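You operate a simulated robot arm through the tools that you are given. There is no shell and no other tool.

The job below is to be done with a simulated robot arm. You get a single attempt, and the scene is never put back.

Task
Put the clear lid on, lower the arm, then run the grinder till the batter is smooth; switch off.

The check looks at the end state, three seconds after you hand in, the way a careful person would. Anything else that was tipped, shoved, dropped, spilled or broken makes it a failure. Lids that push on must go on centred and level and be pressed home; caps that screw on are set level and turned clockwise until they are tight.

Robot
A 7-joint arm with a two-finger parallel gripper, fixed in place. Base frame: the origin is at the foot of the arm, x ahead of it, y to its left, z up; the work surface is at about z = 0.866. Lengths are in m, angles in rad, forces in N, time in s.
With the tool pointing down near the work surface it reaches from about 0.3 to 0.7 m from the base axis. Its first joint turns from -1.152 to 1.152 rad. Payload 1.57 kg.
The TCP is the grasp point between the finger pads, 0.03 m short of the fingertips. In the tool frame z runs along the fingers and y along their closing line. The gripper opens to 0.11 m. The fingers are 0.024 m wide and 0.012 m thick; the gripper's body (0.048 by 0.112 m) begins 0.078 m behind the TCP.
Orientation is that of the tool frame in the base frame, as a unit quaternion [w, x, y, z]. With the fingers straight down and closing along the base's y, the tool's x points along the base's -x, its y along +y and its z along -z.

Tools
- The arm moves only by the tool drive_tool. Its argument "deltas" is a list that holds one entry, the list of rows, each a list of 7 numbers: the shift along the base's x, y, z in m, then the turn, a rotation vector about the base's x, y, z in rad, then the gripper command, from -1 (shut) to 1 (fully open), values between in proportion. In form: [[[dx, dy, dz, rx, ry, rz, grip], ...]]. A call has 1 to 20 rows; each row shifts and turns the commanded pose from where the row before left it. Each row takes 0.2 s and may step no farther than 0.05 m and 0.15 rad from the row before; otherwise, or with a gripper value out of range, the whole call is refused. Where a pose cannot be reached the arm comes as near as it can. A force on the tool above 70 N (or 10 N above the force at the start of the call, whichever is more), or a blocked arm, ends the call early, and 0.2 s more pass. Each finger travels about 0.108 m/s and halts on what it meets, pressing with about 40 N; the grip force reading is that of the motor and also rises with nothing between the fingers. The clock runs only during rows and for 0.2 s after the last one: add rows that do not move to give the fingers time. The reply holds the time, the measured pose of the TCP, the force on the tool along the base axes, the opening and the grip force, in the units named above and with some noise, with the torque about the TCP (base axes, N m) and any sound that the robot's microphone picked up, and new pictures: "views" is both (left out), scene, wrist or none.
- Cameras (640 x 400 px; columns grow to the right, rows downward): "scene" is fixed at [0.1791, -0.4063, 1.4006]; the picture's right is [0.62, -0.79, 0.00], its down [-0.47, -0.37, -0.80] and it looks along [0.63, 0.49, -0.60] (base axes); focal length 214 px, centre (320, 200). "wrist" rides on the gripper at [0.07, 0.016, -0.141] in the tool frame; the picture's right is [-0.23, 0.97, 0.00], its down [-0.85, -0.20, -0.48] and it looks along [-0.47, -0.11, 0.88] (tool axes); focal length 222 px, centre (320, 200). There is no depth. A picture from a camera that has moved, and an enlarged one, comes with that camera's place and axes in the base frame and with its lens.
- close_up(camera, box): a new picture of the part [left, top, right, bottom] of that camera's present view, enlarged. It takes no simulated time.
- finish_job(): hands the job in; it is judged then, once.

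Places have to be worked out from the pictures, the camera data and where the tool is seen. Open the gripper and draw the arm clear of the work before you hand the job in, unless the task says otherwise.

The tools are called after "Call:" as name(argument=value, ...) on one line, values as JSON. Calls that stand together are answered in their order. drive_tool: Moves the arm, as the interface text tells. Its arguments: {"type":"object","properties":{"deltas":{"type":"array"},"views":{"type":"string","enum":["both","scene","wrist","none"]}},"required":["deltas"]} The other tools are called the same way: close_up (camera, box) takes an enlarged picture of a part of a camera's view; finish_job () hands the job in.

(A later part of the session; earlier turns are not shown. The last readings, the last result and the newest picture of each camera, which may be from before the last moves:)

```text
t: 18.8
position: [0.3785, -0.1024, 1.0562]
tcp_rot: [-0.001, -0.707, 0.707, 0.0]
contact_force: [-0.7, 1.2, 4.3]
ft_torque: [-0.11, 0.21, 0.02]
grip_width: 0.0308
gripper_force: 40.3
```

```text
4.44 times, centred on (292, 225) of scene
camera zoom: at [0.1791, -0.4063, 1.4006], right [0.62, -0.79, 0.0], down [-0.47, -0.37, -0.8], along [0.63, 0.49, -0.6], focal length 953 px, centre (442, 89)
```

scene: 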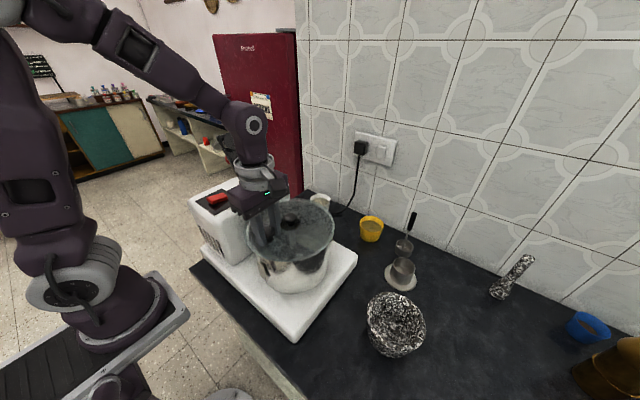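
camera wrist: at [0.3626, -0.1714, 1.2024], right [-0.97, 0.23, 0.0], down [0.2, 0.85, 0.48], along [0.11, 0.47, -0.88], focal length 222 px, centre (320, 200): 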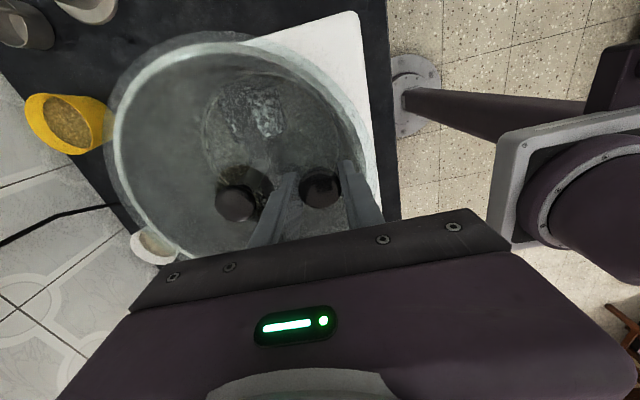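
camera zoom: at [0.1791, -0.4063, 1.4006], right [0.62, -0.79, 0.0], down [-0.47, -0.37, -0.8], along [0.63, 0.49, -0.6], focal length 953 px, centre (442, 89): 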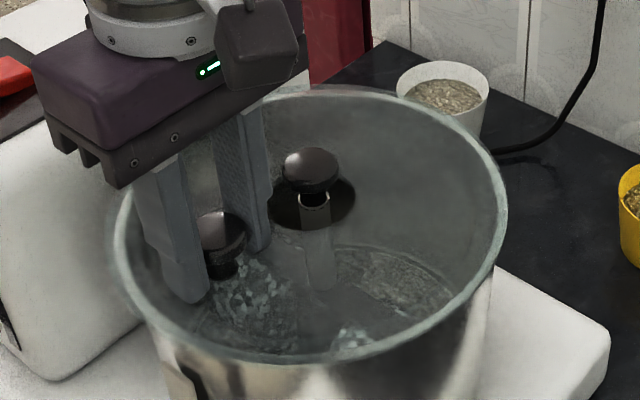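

Light contact (≈5 N) arose, with torque pointing to the -x,-y side, and the edge measurements likewise suggest the lid sits about 2–3 mm too far toward -x,-y. I'll lift 3 mm, shift (+0.002, +0.0025) and lower again.

Call:
drive_tool(deltas=[[[0, 0, 0.003, 0, 0, 0, -1], [0.002, 0.0025, 0, 0, 0, 0, -1], [0, 0, 0, 0, 0, 0, -1], [0, 0, -0.003, 0, 0, 0, -1], [0, 0, -0.001, 0, 0, 0, -1], [0, 0, 0, 0, 0, 0, -1]]], views="none")

Call:
close_up(camera="wrist", box=[80, 20, 400, 240])

Call:
close_up(camera="scene", box=[240, 180, 345, 270])

```text
t: 20.2
position: [0.382, -0.0992, 1.0559]
tcp_rot: [0.001, -0.707, 0.708, 0.0]
contact_force: [0.2, -0.3, -0.7]
ft_torque: [-0.03, 0.1, 0.0]
grip_width: 0.031
gripper_force: 40.0
```

```text
1.82 times, centred on (240, 130) of wrist
camera zoom: at [0.3646, -0.1685, 1.1971], right [-0.97, 0.23, 0.0], down [0.2, 0.85, 0.48], along [0.11, 0.47, -0.88], focal length 404 px, centre (466, 327)
```

zoom: 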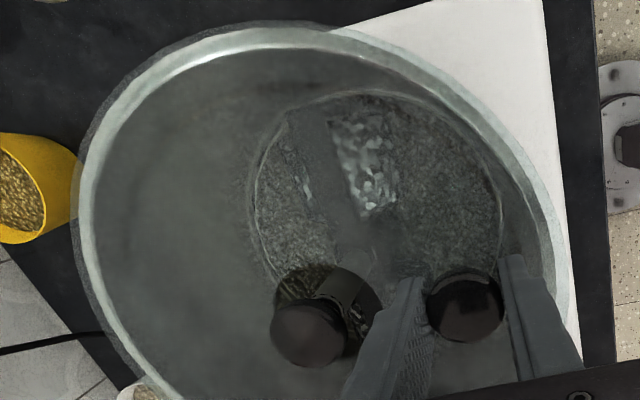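

```text
4.44 times, centred on (292, 225) of scene
camera zoom: at [0.1792, -0.4063, 1.4006], right [0.62, -0.79, 0.0], down [-0.47, -0.37, -0.8], along [0.63, 0.49, -0.6], focal length 953 px, centre (442, 89)
```

zoom: 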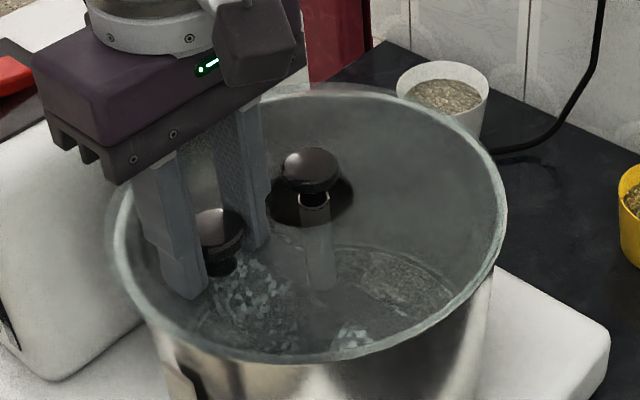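

No contact now at the same height and the overhang looks even. I'll continue down in small steps.

Call:
drive_tool(deltas=[[[0, 0, -0.0015, 0, 0, 0, -1], [0, 0, -0.0015, 0, 0, 0, -1], [0, 0, 0, 0, 0, 0, -1]]], views="none")

Call:
close_up(camera="wrist", box=[80, 20, 400, 240])

Call:
close_up(camera="scene", box=[240, 180, 345, 270])

```text
t: 21.0
position: [0.3808, -0.0993, 1.052]
tcp_rot: [0.001, -0.707, 0.708, 0.0]
contact_force: [-0.2, -0.3, -2.0]
ft_torque: [0.02, 0.06, 0.01]
grip_width: 0.0305
gripper_force: 40.0
```

```text
1.82 times, centred on (240, 130) of wrist
camera zoom: at [0.3646, -0.1684, 1.1944], right [-0.97, 0.23, 0.0], down [0.2, 0.85, 0.48], along [0.11, 0.47, -0.88], focal length 404 px, centre (466, 327)
```

zoom: 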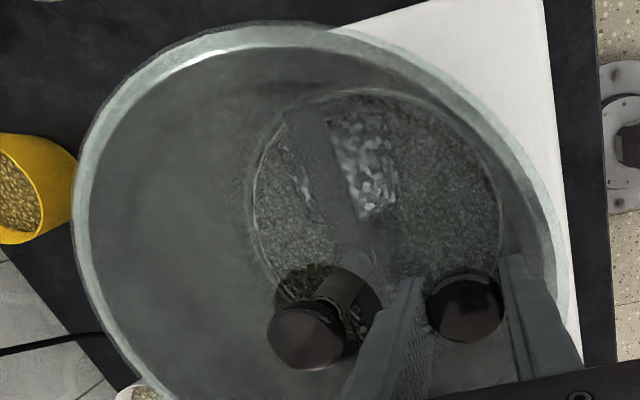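

```text
4.44 times, centred on (292, 225) of scene
camera zoom: at [0.1792, -0.4063, 1.4006], right [0.62, -0.79, 0.0], down [-0.47, -0.37, -0.8], along [0.63, 0.49, -0.6], focal length 953 px, centre (442, 89)
```

zoom: 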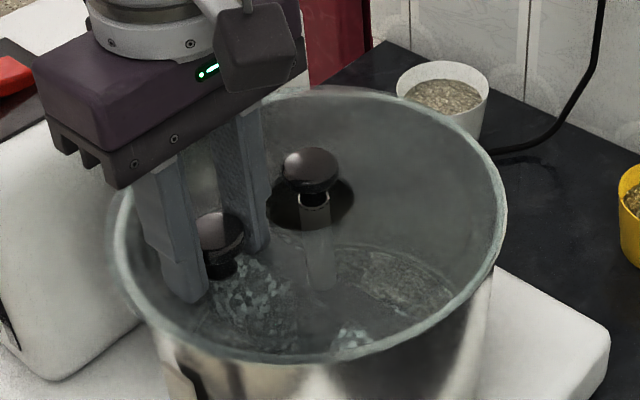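

Still free and the edges are converging evenly. Continuing down a few more millimetres.

Call:
drive_tool(deltas=[[[0, 0, -0.0015, 0, 0, 0, -1], [0, 0, -0.0015, 0, 0, 0, -1], [0, 0, 0, 0, 0, 0, -1]]], views="none")

Call:
close_up(camera="wrist", box=[80, 20, 400, 240])

Call:
close_up(camera="scene", box=[240, 180, 345, 270])

```text
t: 21.8
position: [0.3806, -0.0996, 1.0507]
tcp_rot: [0.0, -0.706, 0.708, -0.002]
contact_force: [-2.8, 2.6, 52.7]
ft_torque: [0.23, 0.64, -0.3]
grip_width: 0.0309
gripper_force: 39.8
```

```text
1.82 times, centred on (240, 130) of wrist
camera zoom: at [0.3643, -0.1685, 1.1931], right [-0.97, 0.23, 0.0], down [0.2, 0.86, 0.48], along [0.11, 0.46, -0.88], focal length 404 px, centre (466, 327)
```

zoom: 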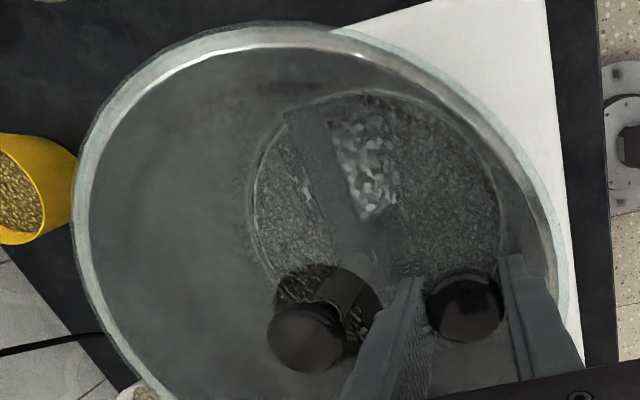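

```text
4.44 times, centred on (292, 225) of scene
camera zoom: at [0.1784, -0.4061, 1.4008], right [0.62, -0.79, 0.0], down [-0.47, -0.37, -0.8], along [0.63, 0.49, -0.6], focal length 953 px, centre (442, 89)
```

zoom: 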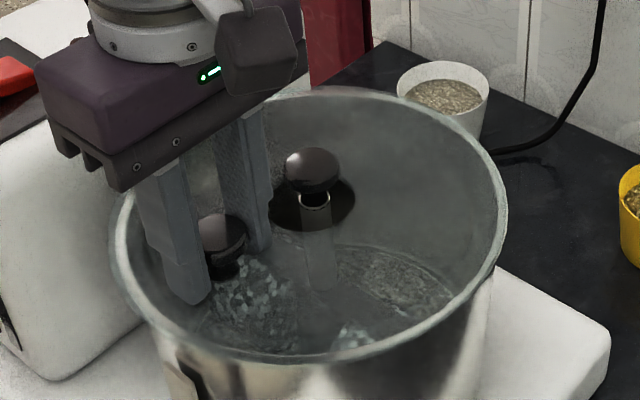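

A firm reaction of 53 N at z≈1.050 shows the lid bearing on the rim, centred. I'll unload slightly, open the fingers just enough to free the knob (shaft knob is close on the +x side), and rise.

Call:
drive_tool(deltas=[[[0, 0, 0.001, 0, 0, 0, -1], [0, 0, 0, 0, 0, 0, -1], [0, 0, 0, 0, 0, 0, -0.1], [0, 0, 0, 0, 0, 0, -0.1], [0, 0, 0, 0, 0, 0, -0.1], [0, 0, 0.01, 0, 0, 0, -0.1], [0, 0, 0.02, 0, 0, 0, -0.1], [0, 0, 0.03, 0, 0, 0, -0.1], [0, 0, 0.03, 0, 0, 0, -0.1], [0, 0, 0, 0, 0, 0, -0.1]]])

Call:
close_up(camera="wrist", box=[80, 20, 400, 240])

Call:
close_up(camera="scene", box=[240, 180, 345, 270])

```text
t: 24.0
position: [0.3817, -0.0996, 1.1423]
tcp_rot: [0.001, -0.706, 0.708, 0.0]
contact_force: [-0.3, 0.2, 0.8]
ft_torque: [0.0, 0.01, -0.03]
grip_width: 0.0495
gripper_force: 0.1
camera wrist: at [0.3648, -0.1692, 1.2834], right [-0.97, 0.23, 0.0], down [0.2, 0.85, 0.48], along [0.11, 0.47, -0.88], focal length 222 px, centre (320, 200)
```

scene: 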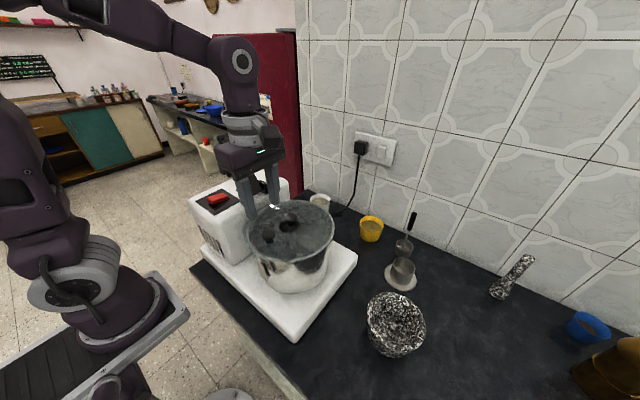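
wrist: 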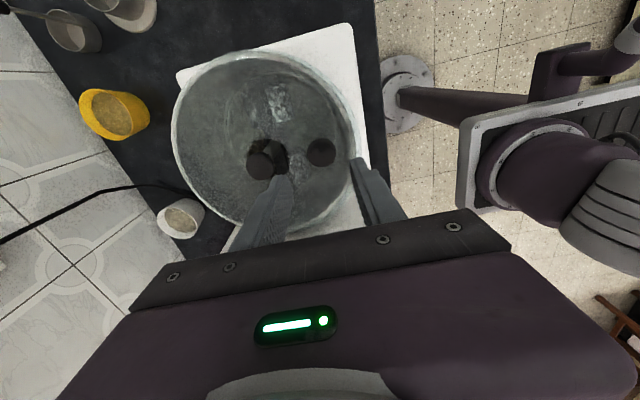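

```text
1.82 times, centred on (240, 130) of wrist
camera zoom: at [0.3648, -0.1692, 1.2834], right [-0.97, 0.23, 0.0], down [0.2, 0.85, 0.48], along [0.11, 0.47, -0.88], focal length 404 px, centre (466, 327)
```

zoom: 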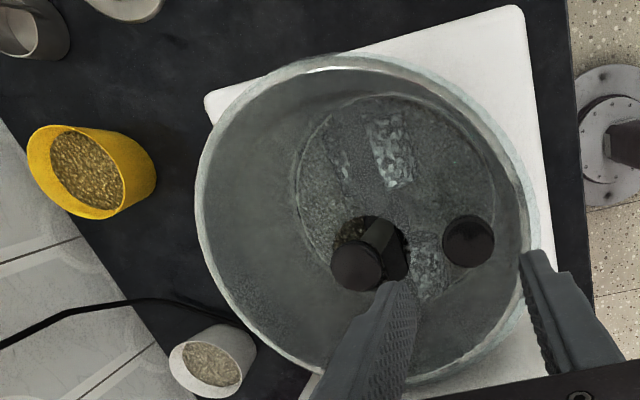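

```text
4.44 times, centred on (292, 225) of scene
camera zoom: at [0.1791, -0.4063, 1.4006], right [0.62, -0.79, 0.0], down [-0.47, -0.37, -0.8], along [0.63, 0.49, -0.6], focal length 953 px, centre (442, 89)
```

zoom: 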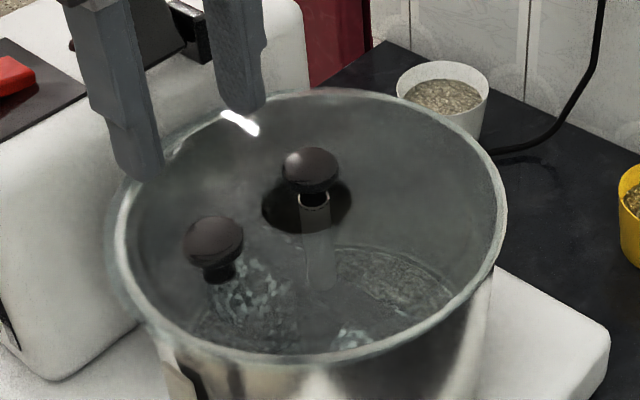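

The lid is on and free. I'll look closely at its edge to judge centring and levelness.

Call:
close_up(camera="scene", box=[240, 200, 295, 270])

Call:
close_up(camera="scene", box=[290, 195, 345, 265])

Call:
close_up(camera="wrist", box=[160, 40, 270, 150])

Call:
close_up(camera="wrist", box=[260, 40, 380, 240])

```text
5.71 times, centred on (268, 235) of scene
camera zoom: at [0.1791, -0.4063, 1.4006], right [0.62, -0.79, 0.0], down [-0.47, -0.37, -0.8], along [0.63, 0.49, -0.6], focal length 1226 px, centre (620, 0)
```

zoom: 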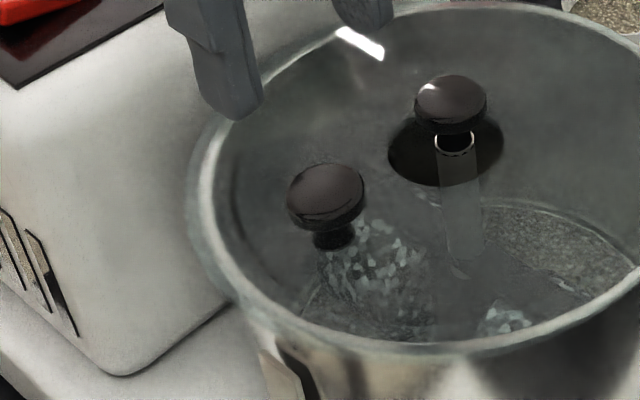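

```text
5.71 times, centred on (318, 230) of scene
camera zoom: at [0.1791, -0.4063, 1.4006], right [0.62, -0.79, 0.0], down [-0.47, -0.37, -0.8], along [0.63, 0.49, -0.6], focal length 1226 px, centre (334, 29)
```

zoom: 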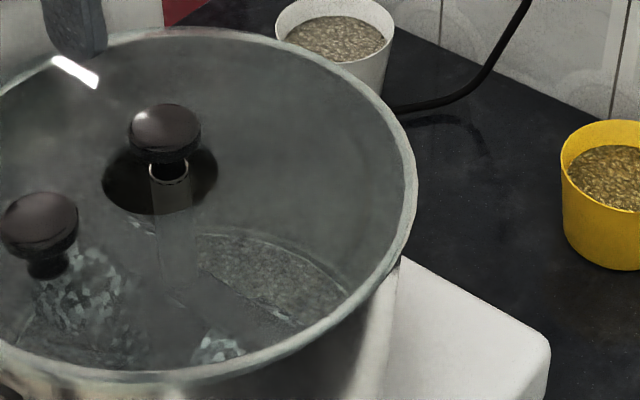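

```text
3.64 times, centred on (215, 95) of wrist
camera zoom: at [0.3648, -0.1692, 1.2834], right [-0.97, 0.23, 0.0], down [0.2, 0.85, 0.48], along [0.11, 0.47, -0.88], focal length 808 px, centre (702, 582)
```

zoom: 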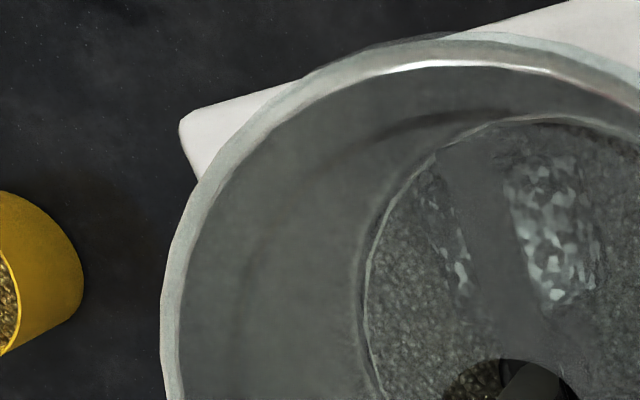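

```text
2.00 times, centred on (320, 140) of wrist
camera zoom: at [0.3648, -0.1692, 1.2834], right [-0.97, 0.23, 0.0], down [0.2, 0.85, 0.48], along [0.11, 0.47, -0.88], focal length 444 px, centre (320, 320)
```

zoom: 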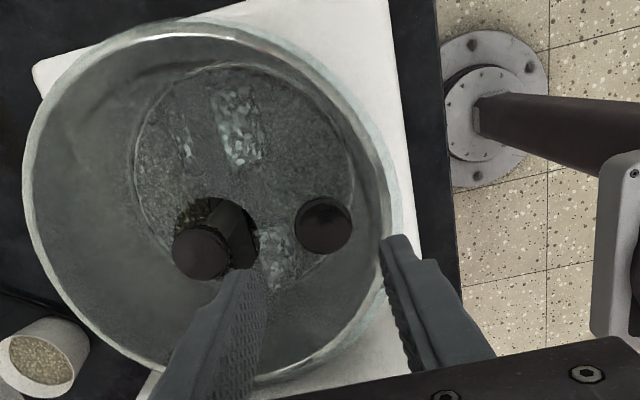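

The -x/+y edges seem to overhang slightly more than the +x/-y edges. I'll take an overhead look (tilting the camera to vertical) to judge the centring properly.

Call:
drive_tool(deltas=[[[0, 0, 0.04, 0, 0, 0, -0.1], [0.01, 0, 0.04, 0, 0, 0, 0.5], [0.02, 0.01, 0.03, -0.12, 0, 0, 1], [0.02, 0.01, 0.02, -0.12, 0, 0, 1], [0.02, 0.01, 0, -0.125, 0, 0, 1], [0.01, 0.01, 0, -0.125, 0, 0, 1], [0, 0, 0, 0, 0, 0, 1], [0, 0, 0, 0, 0, 0, 1]]])

Call:
close_up(camera="wrist", box=[200, 60, 440, 240])

```text
t: 25.8
position: [0.4618, -0.061, 1.271]
tcp_rot: [-0.172, -0.685, 0.687, -0.173]
contact_force: [0.7, 0.4, -0.1]
ft_torque: [0.04, 0.0, 0.02]
grip_width: 0.1101
gripper_force: 0.0
camera wrist: at [0.4456, -0.0555, 1.4292], right [-0.97, 0.2, -0.11], down [0.2, 0.98, 0.02], along [0.11, 0.0, -0.99], focal length 222 px, centre (320, 200)
```

scene: 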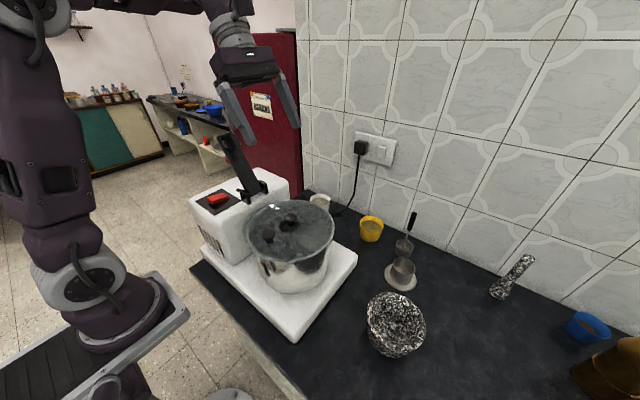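
wrist: 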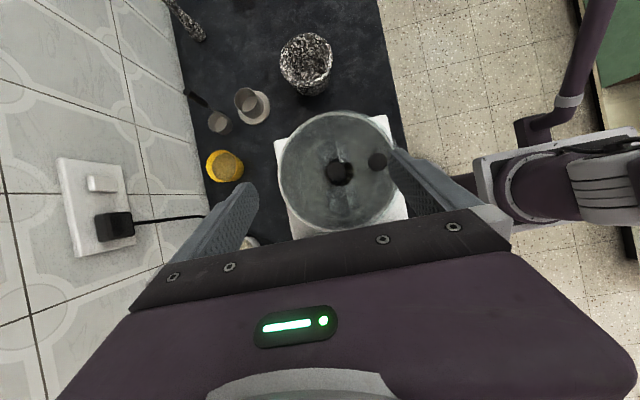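

```text
2.22 times, centred on (320, 150) of wrist
camera zoom: at [0.4456, -0.0555, 1.4292], right [-0.97, 0.2, -0.11], down [0.2, 0.98, 0.02], along [0.11, 0.0, -0.99], focal length 494 px, centre (320, 311)
```

zoom: 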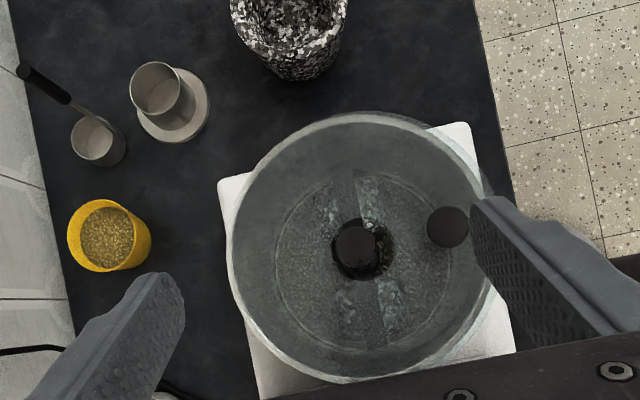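

Call:
close_up(camera="wrist", box=[270, 100, 410, 240])

Call:
close_up(camera="wrist", box=[270, 105, 340, 165])

Call:
close_up(camera="wrist", box=[335, 105, 405, 165])

Call:
close_up(camera="wrist", box=[270, 175, 410, 240])

```text
2.86 times, centred on (340, 170) of wrist
camera zoom: at [0.4456, -0.0555, 1.4292], right [-0.97, 0.2, -0.11], down [0.2, 0.98, 0.02], along [0.11, 0.0, -0.99], focal length 635 px, centre (263, 286)
```

zoom: 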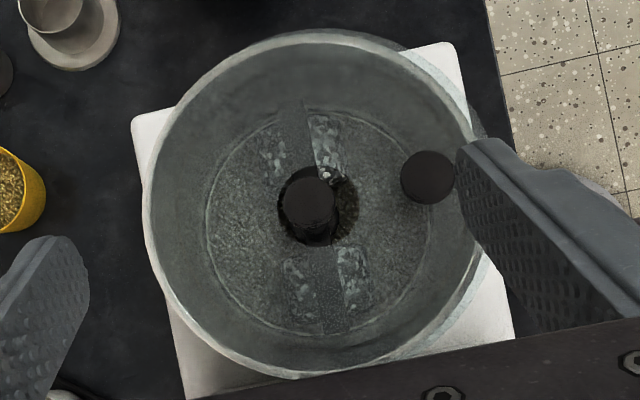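

```text
6.67 times, centred on (305, 135) of wrist
camera zoom: at [0.4456, -0.0555, 1.4292], right [-0.97, 0.2, -0.11], down [0.2, 0.98, 0.02], along [0.11, 0.0, -0.99], focal length 1481 px, centre (420, 633)
```

zoom: 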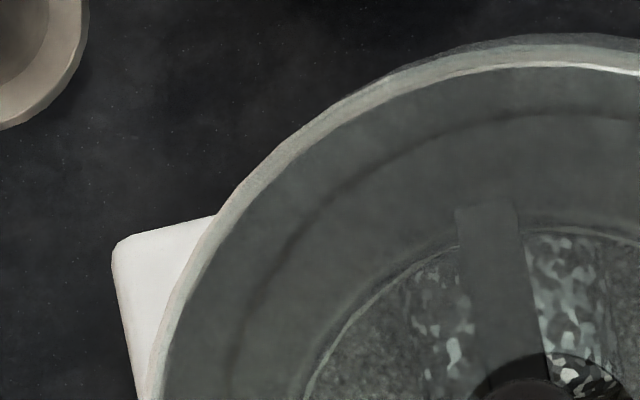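

```text
6.67 times, centred on (370, 135) of wrist
camera zoom: at [0.4456, -0.0555, 1.4292], right [-0.97, 0.2, -0.11], down [0.2, 0.98, 0.02], along [0.11, 0.0, -0.99], focal length 1481 px, centre (-13, 633)
```

zoom: 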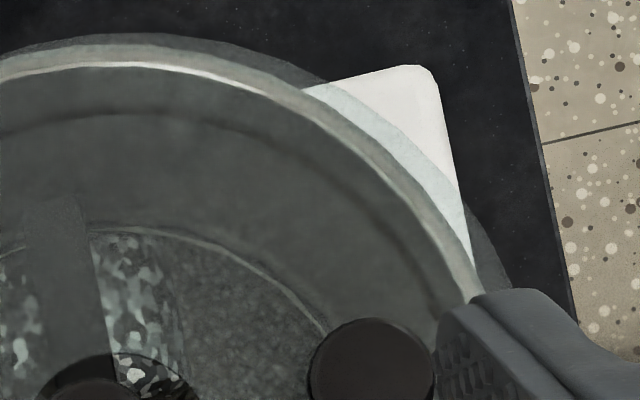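

```text
4.57 times, centred on (340, 208) of wrist
camera zoom: at [0.4456, -0.0555, 1.4292], right [-0.97, 0.2, -0.11], down [0.2, 0.98, 0.02], along [0.11, 0.0, -0.99], focal length 1015 px, centre (229, 166)
```

zoom: 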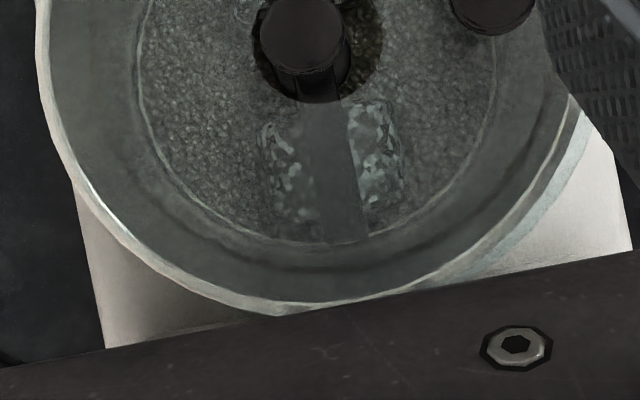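

The overhead view is clear: the lid overhangs about 8 mm on the -x side and none on +x, so it is about 4–5 mm off toward -x (drum axis ≈ (0.4515, -0.099), lid centre ≈ (0.4465, -0.099)). I'll go back, regrip the knob at (0.380, -0.099), and recentre it.

Call:
drive_tool(deltas=[[[-0.01, -0.005, 0, 0.125, 0, 0, 0.5], [-0.02, -0.01, 0, 0.125, 0, 0, 0.2], [-0.02, -0.01, -0.01, 0.12, 0, 0, -0.1], [-0.02, -0.01, -0.02, 0.12, 0, 0, -0.1], [-0.011, -0.003, -0.03, 0, 0, 0, -0.1], [0, 0, -0.04, 0, 0, 0, -0.1], [0, 0, -0.03, 0, 0, 0, -0.1], [0, 0, 0, 0, 0, 0, -0.1], [0, 0, 0, 0, 0, 0, -0.1]]])

Call:
close_up(camera="wrist", box=[200, 80, 420, 240])

```text
t: 27.8
position: [0.3803, -0.0969, 1.1395]
tcp_rot: [0.0, -0.706, 0.708, 0.0]
contact_force: [0.7, 0.3, 0.2]
ft_torque: [-0.04, 0.03, 0.0]
grip_width: 0.0493
gripper_force: 0.1
camera wrist: at [0.3644, -0.1666, 1.2819], right [-0.97, 0.23, 0.0], down [0.2, 0.85, 0.48], along [0.11, 0.47, -0.88], focal length 222 px, centre (320, 200)
```

scene: 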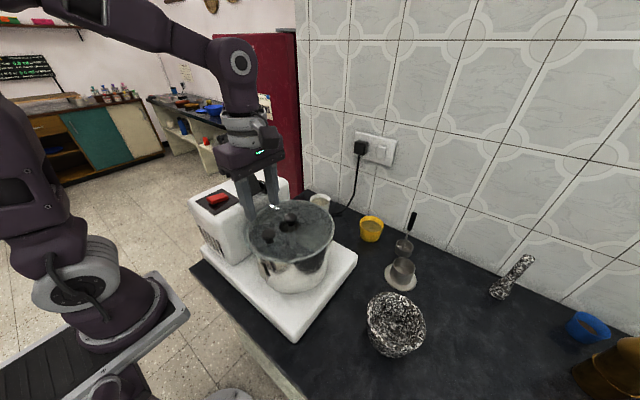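
wrist: 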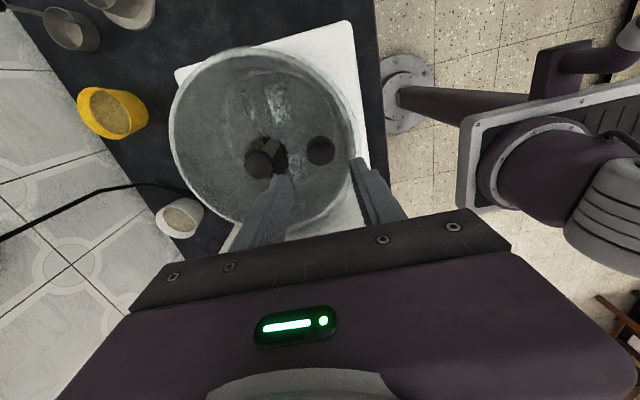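

```text
2.50 times, centred on (310, 160) of wrist
camera zoom: at [0.3644, -0.1666, 1.2819], right [-0.97, 0.23, 0.0], down [0.2, 0.85, 0.48], along [0.11, 0.47, -0.88], focal length 555 px, centre (345, 300)
```

zoom: 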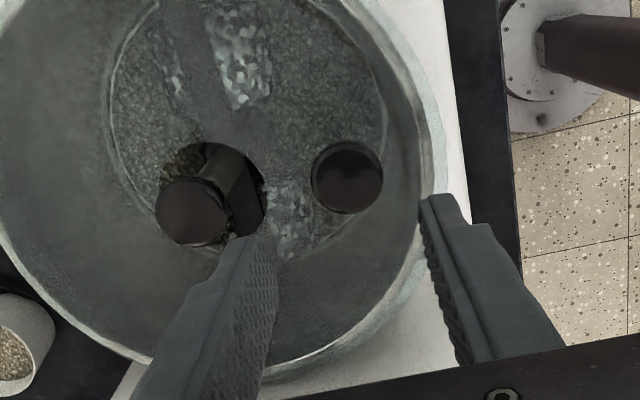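

The knob projects to (0.3793, -0.099). I'll adjust 1–2 mm, descend around it and close.

Call:
drive_tool(deltas=[[[-0.001, -0.002, -0.03, 0, 0, 0, -0.1], [0, 0, -0.03, 0, 0, 0, -0.1], [0, 0, -0.017, 0, 0, 0, -0.1], [0, 0, -0.008, 0, 0, 0, -0.1], [0, 0, 0, 0, 0, 0, -0.1], [0, 0, 0, 0, 0, 0, -1], [0, 0, 0, 0, 0, 0, -1], [0, 0, 0, 0, 0, 0, -1]]], views="wrist")

```text
t: 29.6
position: [0.3796, -0.1014, 1.0543]
tcp_rot: [0.0, -0.707, 0.707, 0.0]
contact_force: [-0.9, 0.2, -0.6]
ft_torque: [0.01, 0.06, 0.02]
grip_width: 0.031
gripper_force: 39.8
camera wrist: at [0.3631, -0.17, 1.1974], right [-0.97, 0.23, 0.0], down [0.2, 0.85, 0.48], along [0.11, 0.47, -0.88], focal length 222 px, centre (320, 200)
```

wrist: 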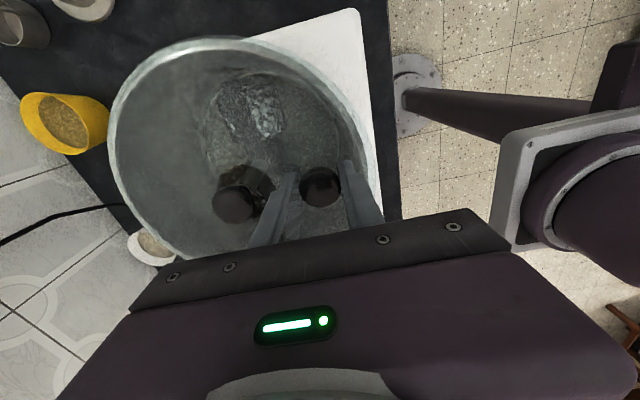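

Gripped. I'll lift 8 mm, shift +4.5 mm in x, and lower back toward the rim, stopping short to check.

Call:
drive_tool(deltas=[[[0, 0, 0.004, 0, 0, 0, -1], [0, 0, 0.004, 0, 0, 0, -1], [0.0025, 0, 0, 0, 0, 0, -1], [0.002, 0, 0, 0, 0, 0, -1], [0, 0, 0, 0, 0, 0, -1], [0, 0, -0.004, 0, 0, 0, -1], [0, 0, -0.002, 0, 0, 0, -1], [0, 0, 0, 0, 0, 0, -1]]], views="none")

Call:
close_up(camera="wrist", box=[80, 20, 400, 240])

Call:
close_up(camera="scene", box=[240, 180, 345, 270])

```text
t: 31.4
position: [0.3839, -0.101, 1.0583]
tcp_rot: [0.0, -0.707, 0.707, 0.0]
contact_force: [0.3, 0.1, -1.7]
ft_torque: [0.01, 0.1, -0.03]
grip_width: 0.0309
gripper_force: 39.7
```

```text
1.82 times, centred on (240, 130) of wrist
camera zoom: at [0.3672, -0.1692, 1.1999], right [-0.97, 0.23, 0.0], down [0.2, 0.85, 0.48], along [0.11, 0.47, -0.88], focal length 404 px, centre (466, 327)
```

zoom: 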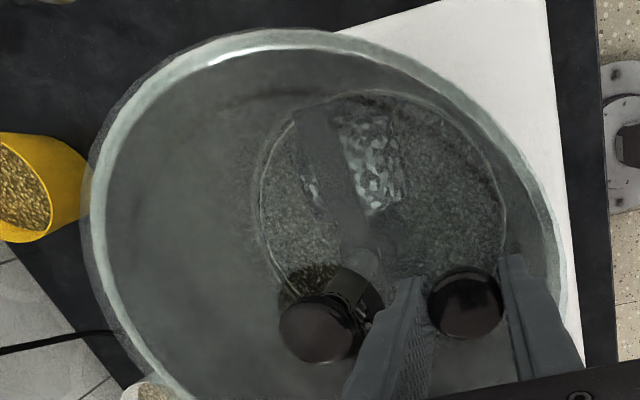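

```text
4.44 times, centred on (292, 225) of scene
camera zoom: at [0.1792, -0.4063, 1.4006], right [0.62, -0.79, 0.0], down [-0.47, -0.37, -0.8], along [0.63, 0.49, -0.6], focal length 953 px, centre (442, 89)
```

zoom: 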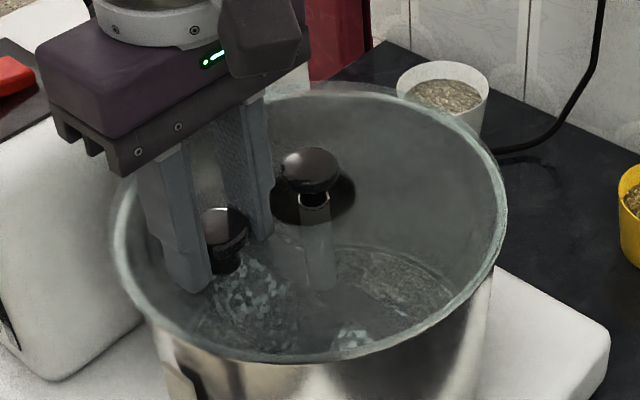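

The overhang looks even on both sides now. I'll lower the remaining ~8 mm in small steps until it bears.

Call:
drive_tool(deltas=[[[0, 0, -0.002, 0, 0, 0, -1], [0, 0, -0.002, 0, 0, 0, -1], [0, 0, -0.0015, 0, 0, 0, -1], [0, 0, 0, 0, 0, 0, -1]]], views="none")

Call:
drive_tool(deltas=[[[0, 0, -0.001, 0, 0, 0, -1], [0, 0, -0.001, 0, 0, 0, -1], [0, 0, 0, 0, 0, 0, -1]]], views="none")

Call:
close_up(camera="wrist", box=[80, 20, 400, 240])

Call:
close_up(camera="scene", box=[240, 180, 345, 270])

```text
t: 32.4
position: [0.3832, -0.0999, 1.0538]
tcp_rot: [0.001, -0.706, 0.708, -0.001]
contact_force: [-3.3, 2.4, 38.8]
ft_torque: [0.07, 0.06, -0.01]
grip_width: 0.0308
gripper_force: 40.2
```

```text
t: 33.2
position: [0.3842, -0.0991, 1.0507]
tcp_rot: [0.001, -0.706, 0.708, -0.001]
contact_force: [0.2, -0.5, 44.7]
ft_torque: [-0.01, 0.36, 0.03]
grip_width: 0.0311
gripper_force: 40.0
```

```text
1.82 times, centred on (240, 130) of wrist
camera zoom: at [0.367, -0.1692, 1.1931], right [-0.97, 0.23, 0.0], down [0.2, 0.86, 0.48], along [0.11, 0.47, -0.88], focal length 404 px, centre (466, 327)
```

zoom: 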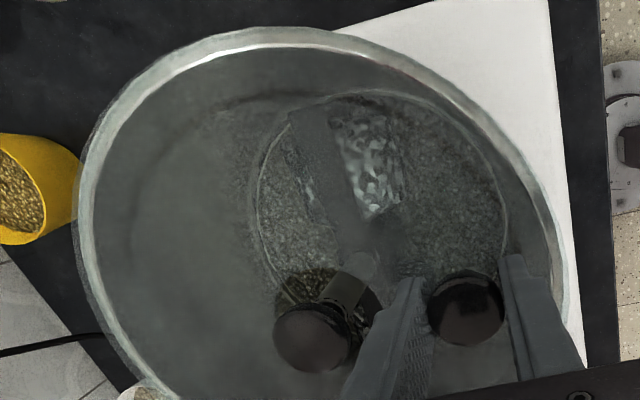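

```text
4.44 times, centred on (292, 225) of scene
camera zoom: at [0.1786, -0.4062, 1.4007], right [0.62, -0.79, 0.0], down [-0.47, -0.37, -0.8], along [0.63, 0.49, -0.6], focal length 953 px, centre (442, 89)
```

zoom: 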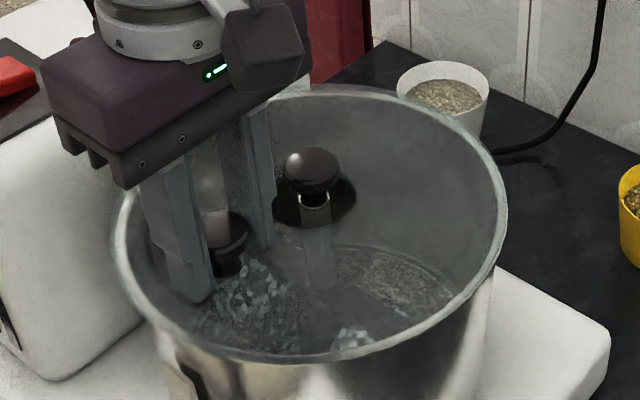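

The lid reached the same height (1.0507) with 45 N. I'll release with a small unload, rise, and then look from above again.

Call:
drive_tool(deltas=[[[0, 0, 0.0008, 0, 0, 0, -1], [0, 0, 0, 0, 0, 0, -1], [0, 0, 0, 0, 0, 0, -0.1], [0, 0, 0, 0, 0, 0, -0.1], [0, 0, 0, 0, 0, 0, -0.1], [0, 0, 0.01, 0, 0, 0, -0.1], [0, 0, 0.03, 0, 0, 0, -0.1], [0, 0, 0.04, 0, 0, 0, -0.1], [0, 0, 0.04, 0, 0, 0, -0.1], [0.01, 0, 0.04, 0, 0, 0, 0.5], [0.02, 0.01, 0.03, -0.12, 0, 0, 1], [0.02, 0.01, 0.02, -0.12, 0, 0, 1], [0.02, 0.01, 0, -0.125, 0, 0, 1], [0.01, 0.02, 0, -0.125, 0, 0, 1], [0, 0, 0, 0, 0, 0, 1], [0, 0, 0, 0, 0, 0, 1]]])

Call:
close_up(camera="wrist", box=[270, 80, 410, 220])

Call:
close_up(camera="wrist", box=[270, 90, 340, 150])

Call:
close_up(camera="wrist", box=[335, 90, 405, 150])

Call:
close_up(camera="wrist", box=[270, 160, 410, 240])

```text
t: 36.6
position: [0.4643, -0.0484, 1.2593]
tcp_rot: [-0.172, -0.685, 0.687, -0.171]
contact_force: [0.8, 0.3, -0.2]
ft_torque: [-0.01, -0.02, -0.03]
grip_width: 0.1103
gripper_force: 0.0
camera wrist: at [0.4482, -0.0437, 1.4186], right [-0.97, 0.2, -0.11], down [0.2, 0.98, 0.02], along [0.11, 0.0, -0.99], focal length 222 px, centre (320, 200)
```

scene: 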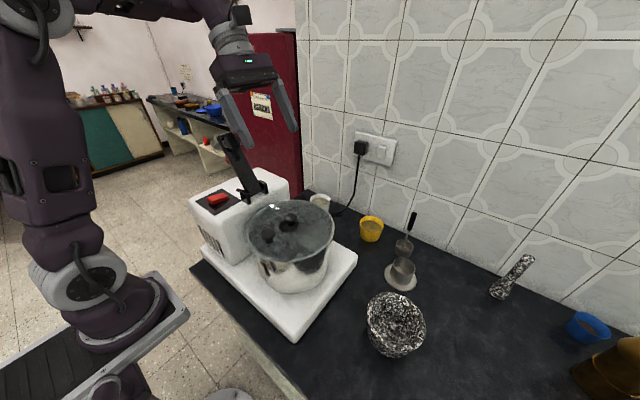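
wrist: 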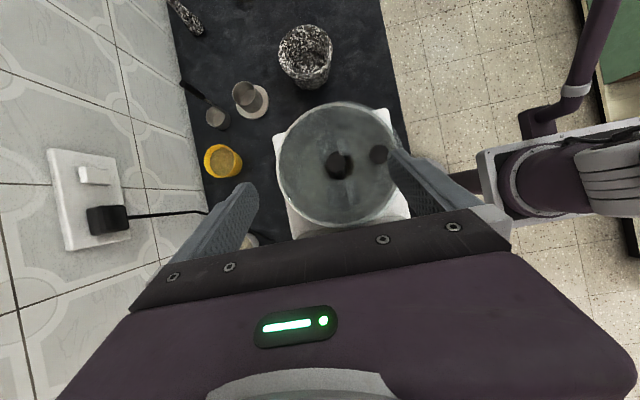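

```text
2.86 times, centred on (340, 150) of wrist
camera zoom: at [0.4482, -0.0437, 1.4186], right [-0.97, 0.2, -0.11], down [0.2, 0.98, 0.02], along [0.11, 0.0, -0.99], focal length 635 px, centre (263, 343)
```

zoom: 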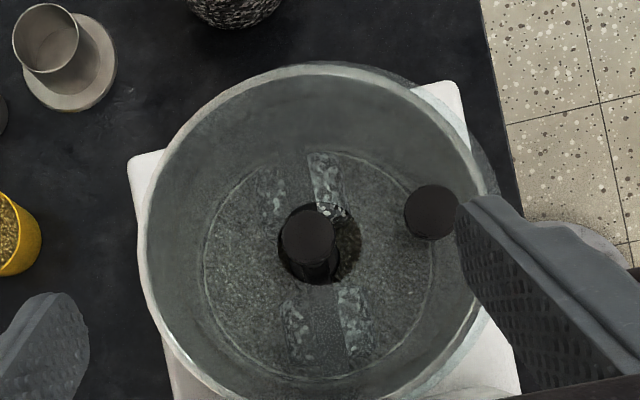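

```text
6.67 times, centred on (305, 120) of wrist
camera zoom: at [0.4482, -0.0437, 1.4186], right [-0.97, 0.2, -0.11], down [0.2, 0.98, 0.02], along [0.11, 0.0, -0.99], focal length 1481 px, centre (420, 733)
```

zoom: 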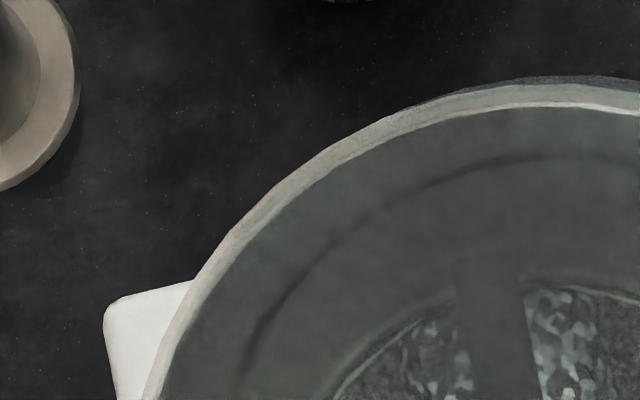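

```text
6.67 times, centred on (370, 120) of wrist
camera zoom: at [0.4482, -0.0437, 1.4186], right [-0.97, 0.2, -0.11], down [0.2, 0.98, 0.02], along [0.11, 0.0, -0.99], focal length 1481 px, centre (-13, 733)
```

zoom: 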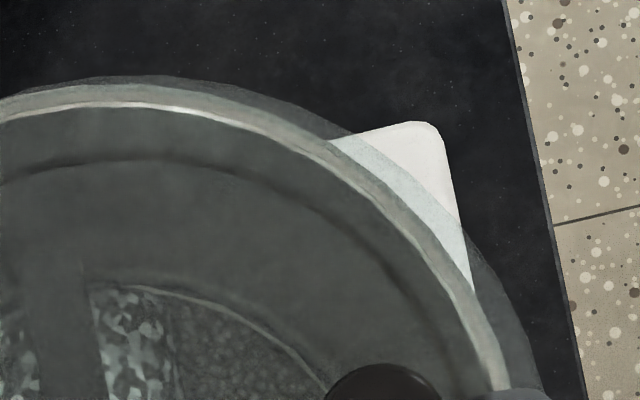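

```text
4.57 times, centred on (340, 200) of wrist
camera zoom: at [0.4482, -0.0437, 1.4186], right [-0.97, 0.2, -0.11], down [0.2, 0.98, 0.02], along [0.11, 0.0, -0.99], focal length 1015 px, centre (229, 200)
```

zoom: 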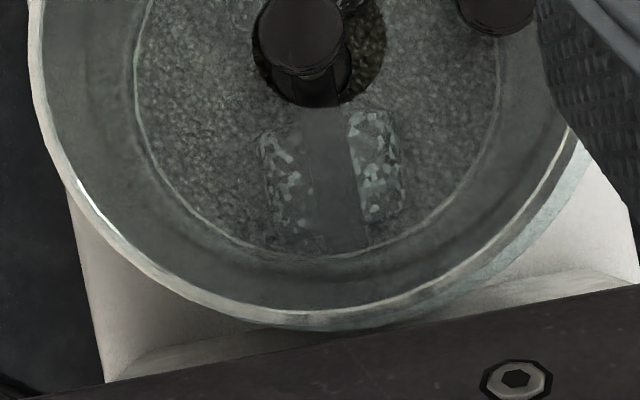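

After release the lid again shows ~8 mm overhang on -x and none on +x, so it slid back or isn't seated level. I'll inspect from the fixed camera for tilt.

Call:
close_up(camera="scene", box=[285, 190, 345, 240])

Call:
close_up(camera="scene", box=[240, 190, 300, 240])

Call:
close_up(camera="scene", box=[240, 230, 345, 300])

Call:
close_up(camera="scene", box=[225, 150, 320, 215])

```text
8.00 times, centred on (315, 215) of scene
camera zoom: at [0.1791, -0.4063, 1.4006], right [0.62, -0.79, 0.0], down [-0.47, -0.37, -0.8], along [0.63, 0.49, -0.6], focal length 1716 px, centre (360, 80)
```

zoom: 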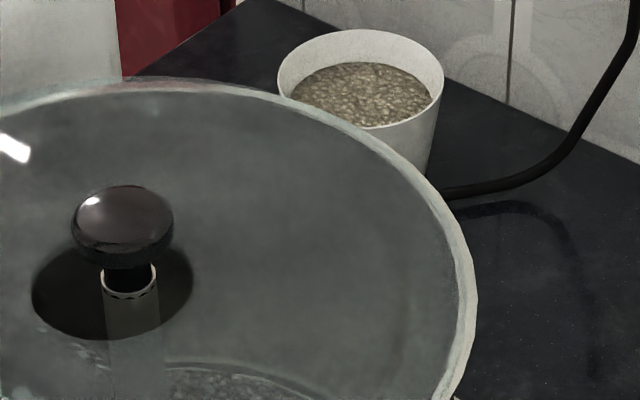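

```text
8.00 times, centred on (270, 215) of scene
camera zoom: at [0.1791, -0.4063, 1.4006], right [0.62, -0.79, 0.0], down [-0.47, -0.37, -0.8], along [0.63, 0.49, -0.6], focal length 1716 px, centre (720, 80)
```

zoom: 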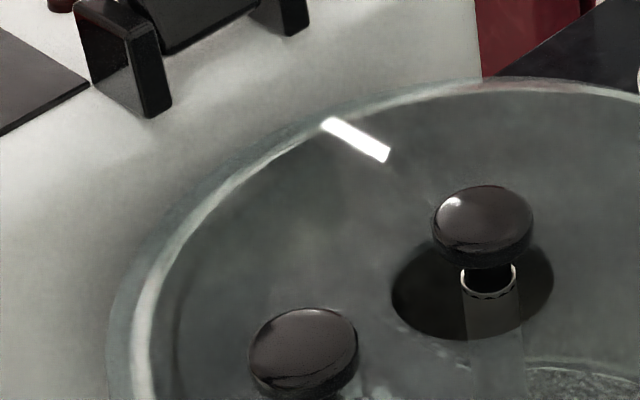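

```text
5.71 times, centred on (292, 265) of scene
camera zoom: at [0.1791, -0.4063, 1.4006], right [0.62, -0.79, 0.0], down [-0.47, -0.37, -0.8], along [0.63, 0.49, -0.6], focal length 1226 px, centre (477, -171)
```

zoom: 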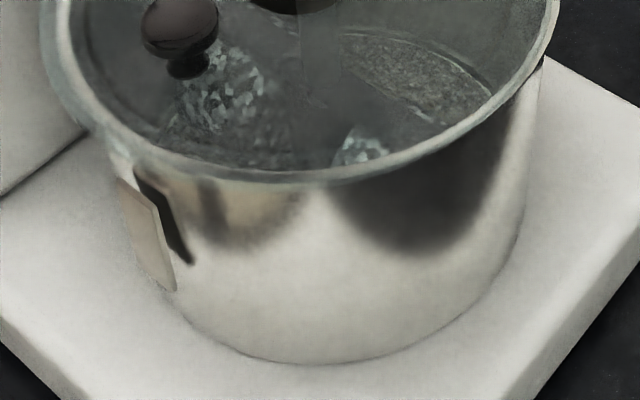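

```text
6.15 times, centred on (272, 182) of scene
camera zoom: at [0.1791, -0.4063, 1.4006], right [0.62, -0.79, 0.0], down [-0.47, -0.37, -0.8], along [0.63, 0.49, -0.6], focal length 1320 px, centre (612, 308)
```

zoom: 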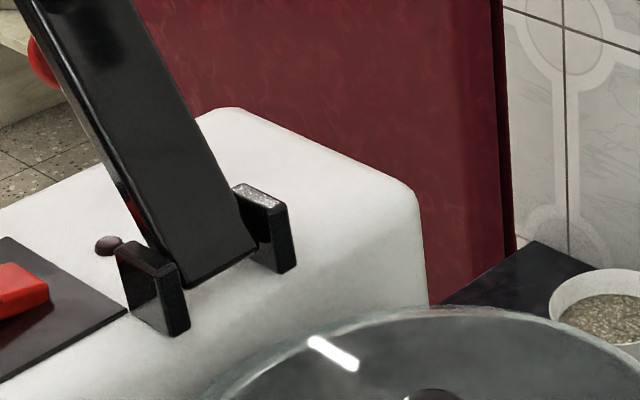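

No visible tilt, but the hole is still about 5 mm off the shaft axis. I'll regrip the knob without lifting and probe sideways while reading the lateral force, to find where the lid's fit in the rim really centres.

Call:
drive_tool(deltas=[[[-0.01, -0.015, 0, 0.125, 0, 0, 0.5], [-0.02, -0.015, 0, 0.125, 0, 0, 0.2], [-0.02, -0.01, 0, 0.12, 0, 0, -0.1], [-0.02, -0.01, -0.02, 0.12, 0, 0, -0.1], [-0.014, 0, -0.03, 0, 0, 0, -0.1], [0, 0, -0.04, 0, 0, 0, -0.1], [0, 0, -0.03, 0, 0, 0, -0.1], [0, 0, 0, 0, 0, 0, -0.1], [0, 0, 0, 0, 0, 0, -0.1]]], views="wrist")

Call:
close_up(camera="wrist", box=[200, 80, 420, 240])

```text
t: 38.6
position: [0.3779, -0.0998, 1.1391]
tcp_rot: [0.0, -0.706, 0.708, 0.0]
contact_force: [0.5, -0.5, -0.7]
ft_torque: [0.0, -0.03, -0.01]
grip_width: 0.0494
gripper_force: 0.1
camera wrist: at [0.3613, -0.1682, 1.2818], right [-0.97, 0.23, 0.0], down [0.2, 0.85, 0.48], along [0.11, 0.47, -0.88], focal length 222 px, centre (320, 200)
```

wrist: 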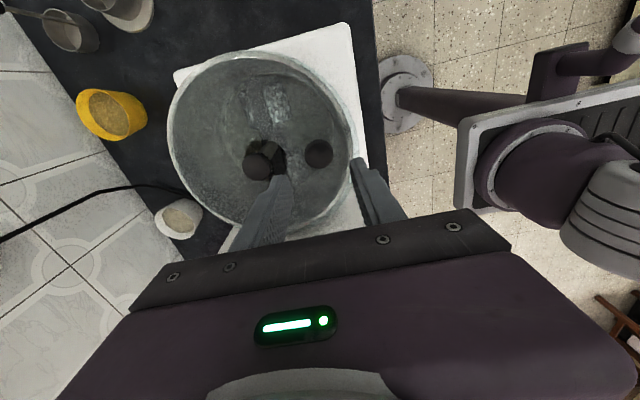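

```text
2.50 times, centred on (310, 160) of wrist
camera zoom: at [0.3613, -0.1682, 1.2818], right [-0.97, 0.23, 0.0], down [0.2, 0.85, 0.48], along [0.11, 0.47, -0.88], focal length 555 px, centre (345, 300)
```

zoom: 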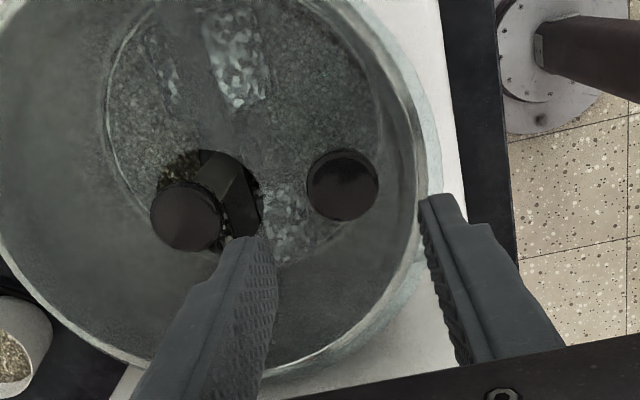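

The knob is at ≈(0.379, -0.098). I'll descend around it and close, without loading the lid.

Call:
drive_tool(deltas=[[[0.001, 0.001, -0.03, 0, 0, 0, -0.1], [0, 0, -0.03, 0, 0, 0, -0.1], [0, 0, -0.017, 0, 0, 0, -0.1], [0, 0, -0.007, 0, 0, 0, -0.1], [0, 0, 0, 0, 0, 0, -0.1], [0, 0, 0, 0, 0, 0, -1], [0, 0, 0, 0, 0, 0, -1], [0, 0, 0, 0, 0, 0, -1], [0, 0, 0, 0, 0, 0, -1]]], views="none")

Call:
drive_tool(deltas=[[[0.0015, 0, 0, 0, 0, 0, -1], [0, 0, 0, 0, 0, 0, -1]]], views="none")

Call:
drive_tool(deltas=[[[0.0015, 0, 0, 0, 0, 0, -1], [0, 0, 0, 0, 0, 0, -1]]], views="none")

Call:
drive_tool(deltas=[[[0.0015, 0, 0, 0, 0, 0, -1], [0, 0, 0, 0, 0, 0, -1]]], views="none")

```text
t: 40.6
position: [0.3795, -0.0984, 1.0563]
tcp_rot: [0.0, -0.706, 0.708, 0.0]
contact_force: [0.3, -0.4, -0.2]
ft_torque: [0.01, 0.07, 0.01]
grip_width: 0.0309
gripper_force: 39.8
```

```text
t: 41.2
position: [0.3813, -0.0986, 1.0568]
tcp_rot: [0.0, -0.707, 0.707, 0.0]
contact_force: [0.6, -0.7, -0.5]
ft_torque: [0.02, 0.03, -0.03]
grip_width: 0.0311
gripper_force: 39.8
```

```text
t: 41.8
position: [0.3829, -0.0989, 1.0575]
tcp_rot: [0.0, -0.706, 0.708, 0.0]
contact_force: [0.2, -0.1, 0.9]
ft_torque: [0.01, -0.04, 0.0]
grip_width: 0.0309
gripper_force: 39.6
```

```text
t: 42.4
position: [0.3842, -0.0998, 1.0561]
tcp_rot: [0.0, -0.706, 0.709, 0.0]
contact_force: [0.2, 0.0, 0.3]
ft_torque: [0.03, -0.04, 0.05]
grip_width: 0.031
gripper_force: 40.7
```

The lid slides freely (no lateral force) and is now at about +4.5 mm. I'll open the fingers gradually with no vertical load so nothing drags it, rise a little, and look.

Call:
drive_tool(deltas=[[[0, 0, 0, 0, 0, 0, -0.43], [0, 0, 0, 0, 0, 0, -0.41], [0, 0, 0, 0, 0, 0, -0.38], [0, 0, 0, 0, 0, 0, -0.34], [0, 0, 0, 0, 0, 0, -0.28], [0, 0, 0, 0, 0, 0, -0.2], [0, 0, 0, 0, 0, 0, -0.1], [0, 0, 0, 0, 0, 0, -0.1]]], views="none")

Call:
close_up(camera="wrist", box=[80, 20, 400, 240])

Call:
close_up(camera="scene", box=[240, 180, 345, 270])

```text
t: 44.2
position: [0.385, -0.0993, 1.0569]
tcp_rot: [0.0, -0.707, 0.708, 0.0]
contact_force: [0.4, 0.4, 0.2]
ft_torque: [0.02, -0.03, -0.01]
grip_width: 0.0497
gripper_force: 0.2
```

```text
1.82 times, centred on (240, 130) of wrist
camera zoom: at [0.3683, -0.1684, 1.1987], right [-0.97, 0.23, 0.0], down [0.2, 0.85, 0.48], along [0.11, 0.47, -0.88], focal length 404 px, centre (466, 327)
```

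zoom: 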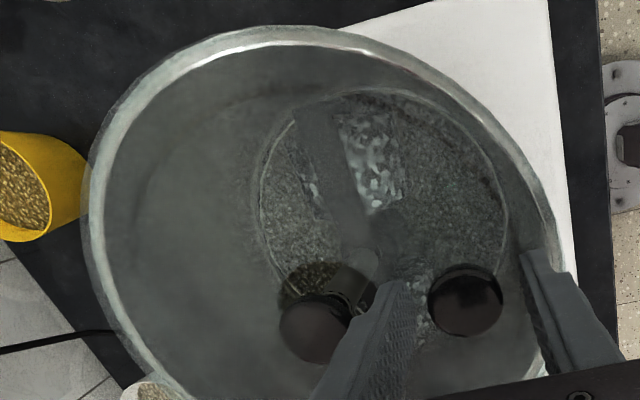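

```text
4.44 times, centred on (292, 225) of scene
camera zoom: at [0.1791, -0.4063, 1.4006], right [0.62, -0.79, 0.0], down [-0.47, -0.37, -0.8], along [0.63, 0.49, -0.6], focal length 953 px, centre (442, 89)
```

zoom: 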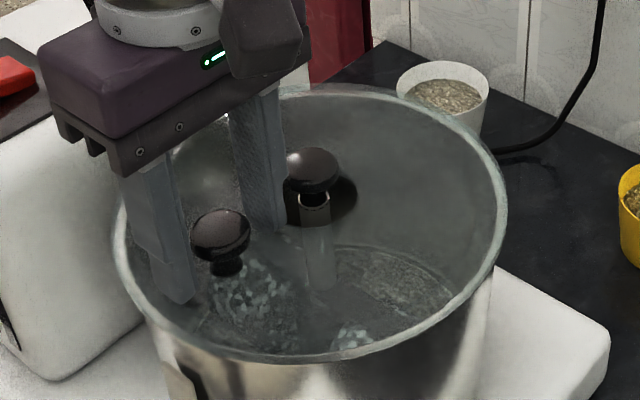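

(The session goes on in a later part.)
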